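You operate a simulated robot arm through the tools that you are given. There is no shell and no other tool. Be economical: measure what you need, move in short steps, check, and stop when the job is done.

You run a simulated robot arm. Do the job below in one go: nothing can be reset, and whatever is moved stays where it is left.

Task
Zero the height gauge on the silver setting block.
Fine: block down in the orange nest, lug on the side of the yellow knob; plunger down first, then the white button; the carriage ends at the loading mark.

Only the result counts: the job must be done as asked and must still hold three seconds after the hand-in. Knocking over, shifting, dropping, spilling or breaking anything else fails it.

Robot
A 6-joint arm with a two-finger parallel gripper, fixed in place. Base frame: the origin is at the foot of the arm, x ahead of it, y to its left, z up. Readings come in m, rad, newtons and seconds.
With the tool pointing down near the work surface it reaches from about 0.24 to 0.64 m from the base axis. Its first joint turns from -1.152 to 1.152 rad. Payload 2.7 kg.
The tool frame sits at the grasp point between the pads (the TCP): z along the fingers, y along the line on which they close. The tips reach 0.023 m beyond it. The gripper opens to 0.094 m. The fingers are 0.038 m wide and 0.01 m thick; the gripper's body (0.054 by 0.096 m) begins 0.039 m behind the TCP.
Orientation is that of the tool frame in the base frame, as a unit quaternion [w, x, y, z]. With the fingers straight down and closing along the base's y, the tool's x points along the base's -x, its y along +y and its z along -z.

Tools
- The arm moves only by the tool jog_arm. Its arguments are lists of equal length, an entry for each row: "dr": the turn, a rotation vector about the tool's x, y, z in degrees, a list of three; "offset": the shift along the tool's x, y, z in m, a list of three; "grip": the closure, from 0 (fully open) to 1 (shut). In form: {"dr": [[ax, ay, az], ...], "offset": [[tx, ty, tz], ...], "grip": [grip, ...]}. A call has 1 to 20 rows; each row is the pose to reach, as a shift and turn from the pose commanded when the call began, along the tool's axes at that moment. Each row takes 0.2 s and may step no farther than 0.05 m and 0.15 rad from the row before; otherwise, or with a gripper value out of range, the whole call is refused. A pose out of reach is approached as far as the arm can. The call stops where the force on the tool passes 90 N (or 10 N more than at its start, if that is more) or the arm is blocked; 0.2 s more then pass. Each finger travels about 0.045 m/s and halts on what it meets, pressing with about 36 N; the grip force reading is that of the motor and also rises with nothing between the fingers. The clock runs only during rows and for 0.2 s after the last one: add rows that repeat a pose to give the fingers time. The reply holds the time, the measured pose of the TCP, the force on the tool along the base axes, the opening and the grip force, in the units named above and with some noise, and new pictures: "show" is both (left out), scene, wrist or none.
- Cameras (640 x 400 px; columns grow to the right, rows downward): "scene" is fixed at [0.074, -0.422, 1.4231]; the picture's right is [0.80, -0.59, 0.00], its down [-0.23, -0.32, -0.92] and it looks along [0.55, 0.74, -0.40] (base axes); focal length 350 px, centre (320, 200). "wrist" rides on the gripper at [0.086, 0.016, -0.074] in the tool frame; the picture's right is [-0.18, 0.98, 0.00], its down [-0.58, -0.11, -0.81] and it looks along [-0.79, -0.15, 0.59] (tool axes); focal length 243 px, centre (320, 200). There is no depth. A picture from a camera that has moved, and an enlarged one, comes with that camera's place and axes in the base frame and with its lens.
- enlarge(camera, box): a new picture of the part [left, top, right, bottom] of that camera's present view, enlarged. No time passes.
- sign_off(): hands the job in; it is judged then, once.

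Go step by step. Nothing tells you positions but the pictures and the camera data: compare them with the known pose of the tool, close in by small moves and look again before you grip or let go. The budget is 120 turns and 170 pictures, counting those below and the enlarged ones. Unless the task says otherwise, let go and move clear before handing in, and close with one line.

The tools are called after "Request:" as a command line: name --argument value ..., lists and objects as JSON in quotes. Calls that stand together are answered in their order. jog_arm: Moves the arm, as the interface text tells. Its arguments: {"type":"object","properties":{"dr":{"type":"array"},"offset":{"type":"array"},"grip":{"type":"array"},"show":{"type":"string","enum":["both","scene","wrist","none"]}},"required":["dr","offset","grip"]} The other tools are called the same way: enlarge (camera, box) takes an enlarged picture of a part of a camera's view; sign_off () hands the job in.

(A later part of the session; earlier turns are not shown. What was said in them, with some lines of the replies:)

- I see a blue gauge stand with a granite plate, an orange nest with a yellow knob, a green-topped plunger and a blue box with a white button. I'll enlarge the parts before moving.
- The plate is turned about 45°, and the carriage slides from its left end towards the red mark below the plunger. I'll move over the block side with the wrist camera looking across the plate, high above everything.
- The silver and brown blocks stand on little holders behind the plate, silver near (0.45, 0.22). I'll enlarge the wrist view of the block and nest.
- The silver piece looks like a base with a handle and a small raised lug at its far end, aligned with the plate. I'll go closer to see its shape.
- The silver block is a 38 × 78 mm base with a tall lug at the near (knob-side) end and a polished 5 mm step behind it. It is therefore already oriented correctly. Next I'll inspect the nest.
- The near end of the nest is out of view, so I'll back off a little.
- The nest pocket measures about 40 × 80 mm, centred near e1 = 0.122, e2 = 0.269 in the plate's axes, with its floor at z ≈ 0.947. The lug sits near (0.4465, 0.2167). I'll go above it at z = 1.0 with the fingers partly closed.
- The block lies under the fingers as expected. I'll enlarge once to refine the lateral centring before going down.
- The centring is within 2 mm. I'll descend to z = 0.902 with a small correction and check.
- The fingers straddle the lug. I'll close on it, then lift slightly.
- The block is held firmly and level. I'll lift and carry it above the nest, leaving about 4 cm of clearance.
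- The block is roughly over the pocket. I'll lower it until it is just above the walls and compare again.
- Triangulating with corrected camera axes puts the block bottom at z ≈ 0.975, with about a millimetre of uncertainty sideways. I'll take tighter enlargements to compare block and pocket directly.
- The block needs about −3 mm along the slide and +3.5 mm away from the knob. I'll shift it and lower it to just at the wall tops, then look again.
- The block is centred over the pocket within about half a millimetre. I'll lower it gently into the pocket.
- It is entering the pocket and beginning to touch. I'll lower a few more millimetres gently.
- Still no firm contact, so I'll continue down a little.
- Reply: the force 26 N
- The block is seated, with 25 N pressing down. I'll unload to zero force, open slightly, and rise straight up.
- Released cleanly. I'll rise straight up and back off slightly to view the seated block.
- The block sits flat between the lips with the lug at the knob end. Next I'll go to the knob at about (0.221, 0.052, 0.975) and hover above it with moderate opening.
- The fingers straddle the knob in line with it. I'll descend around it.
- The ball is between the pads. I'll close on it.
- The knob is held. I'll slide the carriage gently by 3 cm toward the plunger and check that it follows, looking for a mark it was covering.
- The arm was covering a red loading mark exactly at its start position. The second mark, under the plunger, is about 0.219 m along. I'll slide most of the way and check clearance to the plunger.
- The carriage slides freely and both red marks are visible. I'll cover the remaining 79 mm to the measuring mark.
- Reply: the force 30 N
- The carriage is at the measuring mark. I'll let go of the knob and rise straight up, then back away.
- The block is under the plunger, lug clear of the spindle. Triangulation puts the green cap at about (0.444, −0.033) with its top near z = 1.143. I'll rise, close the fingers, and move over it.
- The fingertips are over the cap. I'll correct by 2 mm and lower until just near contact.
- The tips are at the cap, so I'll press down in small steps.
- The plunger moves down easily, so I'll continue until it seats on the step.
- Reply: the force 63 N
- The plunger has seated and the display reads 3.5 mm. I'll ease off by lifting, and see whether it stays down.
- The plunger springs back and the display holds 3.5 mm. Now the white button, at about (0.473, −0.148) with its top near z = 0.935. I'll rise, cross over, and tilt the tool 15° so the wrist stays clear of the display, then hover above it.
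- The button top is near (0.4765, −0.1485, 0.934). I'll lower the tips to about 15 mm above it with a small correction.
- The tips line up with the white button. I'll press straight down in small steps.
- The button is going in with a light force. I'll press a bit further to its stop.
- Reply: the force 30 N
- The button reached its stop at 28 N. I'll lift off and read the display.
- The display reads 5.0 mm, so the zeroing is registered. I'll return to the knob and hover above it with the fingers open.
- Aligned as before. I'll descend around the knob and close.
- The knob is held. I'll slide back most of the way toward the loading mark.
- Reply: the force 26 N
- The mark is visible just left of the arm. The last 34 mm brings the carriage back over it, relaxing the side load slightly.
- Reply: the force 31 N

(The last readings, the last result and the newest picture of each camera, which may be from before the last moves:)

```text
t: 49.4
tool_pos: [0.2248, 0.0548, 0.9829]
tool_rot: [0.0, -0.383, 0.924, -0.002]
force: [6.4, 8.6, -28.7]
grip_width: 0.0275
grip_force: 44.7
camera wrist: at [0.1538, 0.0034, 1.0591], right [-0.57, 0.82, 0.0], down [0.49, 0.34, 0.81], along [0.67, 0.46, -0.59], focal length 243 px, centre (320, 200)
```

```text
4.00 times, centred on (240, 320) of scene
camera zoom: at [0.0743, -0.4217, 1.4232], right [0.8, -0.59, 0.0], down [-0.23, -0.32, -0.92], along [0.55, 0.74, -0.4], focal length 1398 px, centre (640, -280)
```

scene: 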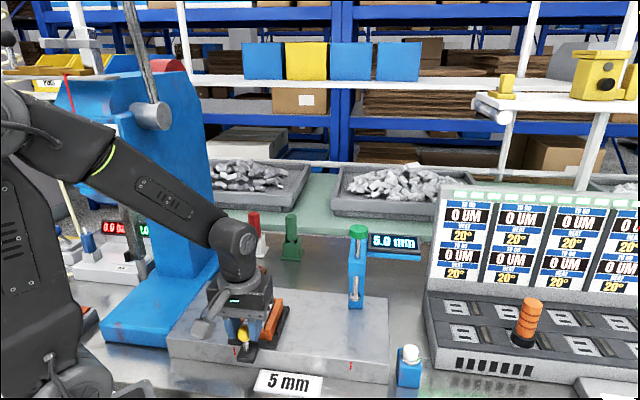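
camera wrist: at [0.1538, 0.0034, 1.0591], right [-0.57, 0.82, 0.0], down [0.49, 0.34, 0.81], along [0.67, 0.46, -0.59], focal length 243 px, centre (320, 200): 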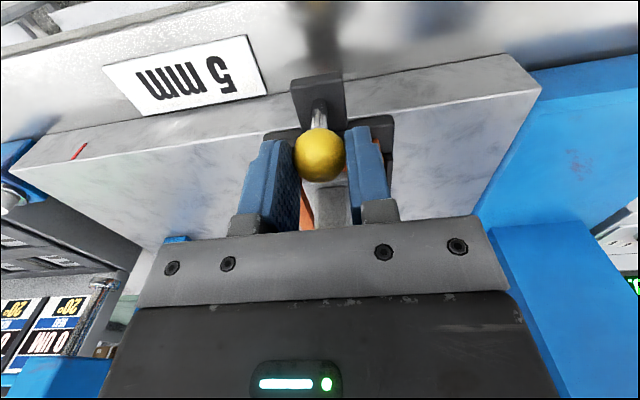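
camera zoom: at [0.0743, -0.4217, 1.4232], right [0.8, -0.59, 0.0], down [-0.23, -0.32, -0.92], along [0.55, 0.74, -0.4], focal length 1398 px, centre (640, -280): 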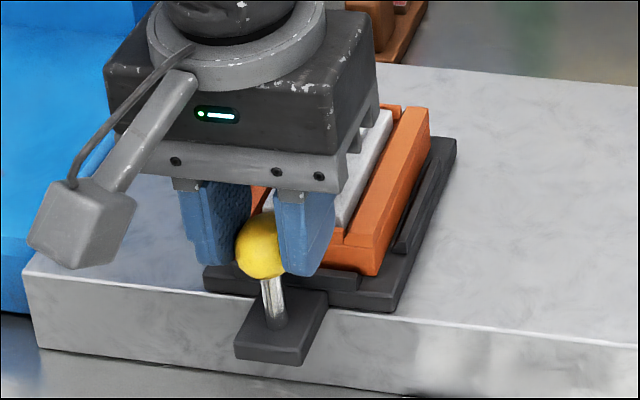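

The carriage is back at its start position over the loading mark, to within about 1 mm. I'll release the knob and rise straight up.

Request:
jog_arm --dr '[[0, 0, 0], [0, 0, 0], [0, 0, 0], [0, 0, 0], [0, 0, 0], [0, 0, 0], [0, 0, 0], [0, 0, 0], [0, 0, 0]]' --offset '[[0, 0, 0.0005], [0, 0, 0.0005], [0, 0, 0.0005], [0, 0, 0.0005], [0, 0, -0.03], [0, 0, -0.06], [0, 0, -0.09], [-0.02, -0.03, -0.12], [-0.03, -0.07, -0.14]]' --grip '[0.4, 0.4, 0.4, 0.4, 0.4, 0.4, 0.4, 0.4, 0.4]'

Request:
enlarge --camera "scene" --box '[190, 270, 290, 370]'

Request:
enlarge --camera "scene" --box '[310, 210, 440, 390]'

```text
t: 51.4
tool_pos: [0.2958, 0.0274, 1.1228]
tool_rot: [0.001, -0.385, 0.923, -0.002]
force: [-0.2, -0.1, -0.2]
grip_width: 0.0562
grip_force: 0.1
camera wrist: at [0.2243, -0.0232, 1.1998], right [-0.57, 0.82, 0.0], down [0.49, 0.34, 0.81], along [0.67, 0.46, -0.59], focal length 243 px, centre (320, 200)
```

scene: 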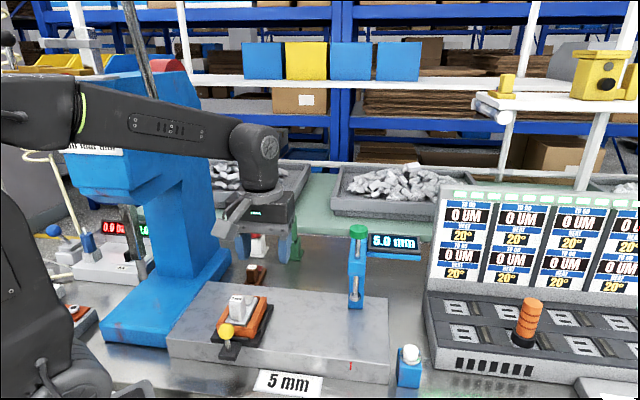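
wrist: 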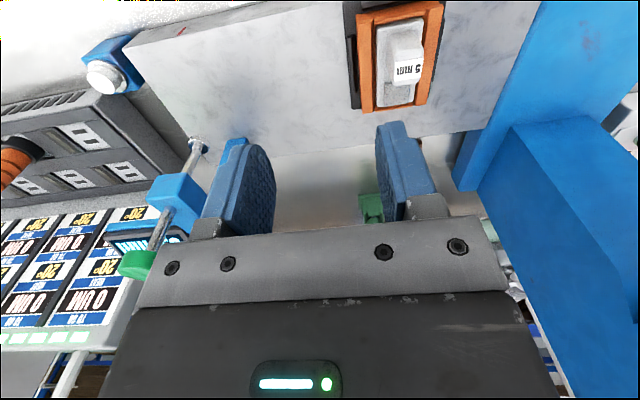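

```text
4.00 times, centred on (240, 320) of scene
camera zoom: at [0.0739, -0.422, 1.4231], right [0.8, -0.59, 0.0], down [-0.23, -0.32, -0.92], along [0.55, 0.74, -0.4], focal length 1398 px, centre (640, -280)
```

zoom: 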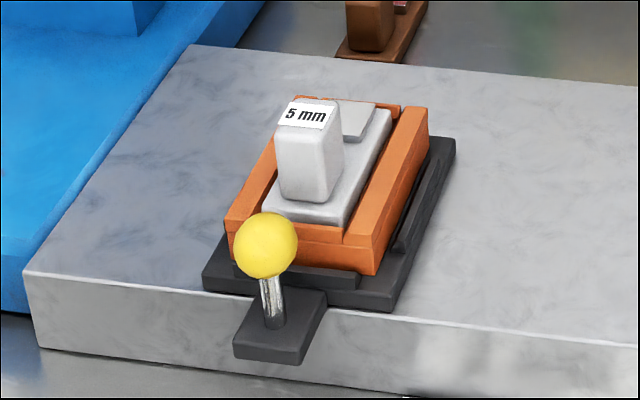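

```text
2.22 times, centred on (375, 300) of scene
camera zoom: at [0.0739, -0.422, 1.4231], right [0.8, -0.59, 0.0], down [-0.23, -0.32, -0.92], along [0.55, 0.74, -0.4], focal length 777 px, centre (198, -22)
```

zoom: 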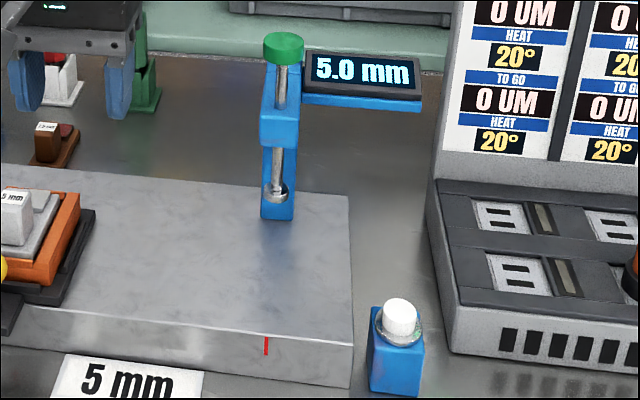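

The display holds 5.0 mm, the block sits in the nest with its lug at the knob, and the carriage is back at the loading mark. The hand is clear, so I'm handing in.

Request:
sign_off

```text
The job is handed in.
```

The height gauge is zeroed on the silver block: the display changed from 3.5 to 5.0 mm after the plunger and then the button, and the carriage is back at the loading mark.
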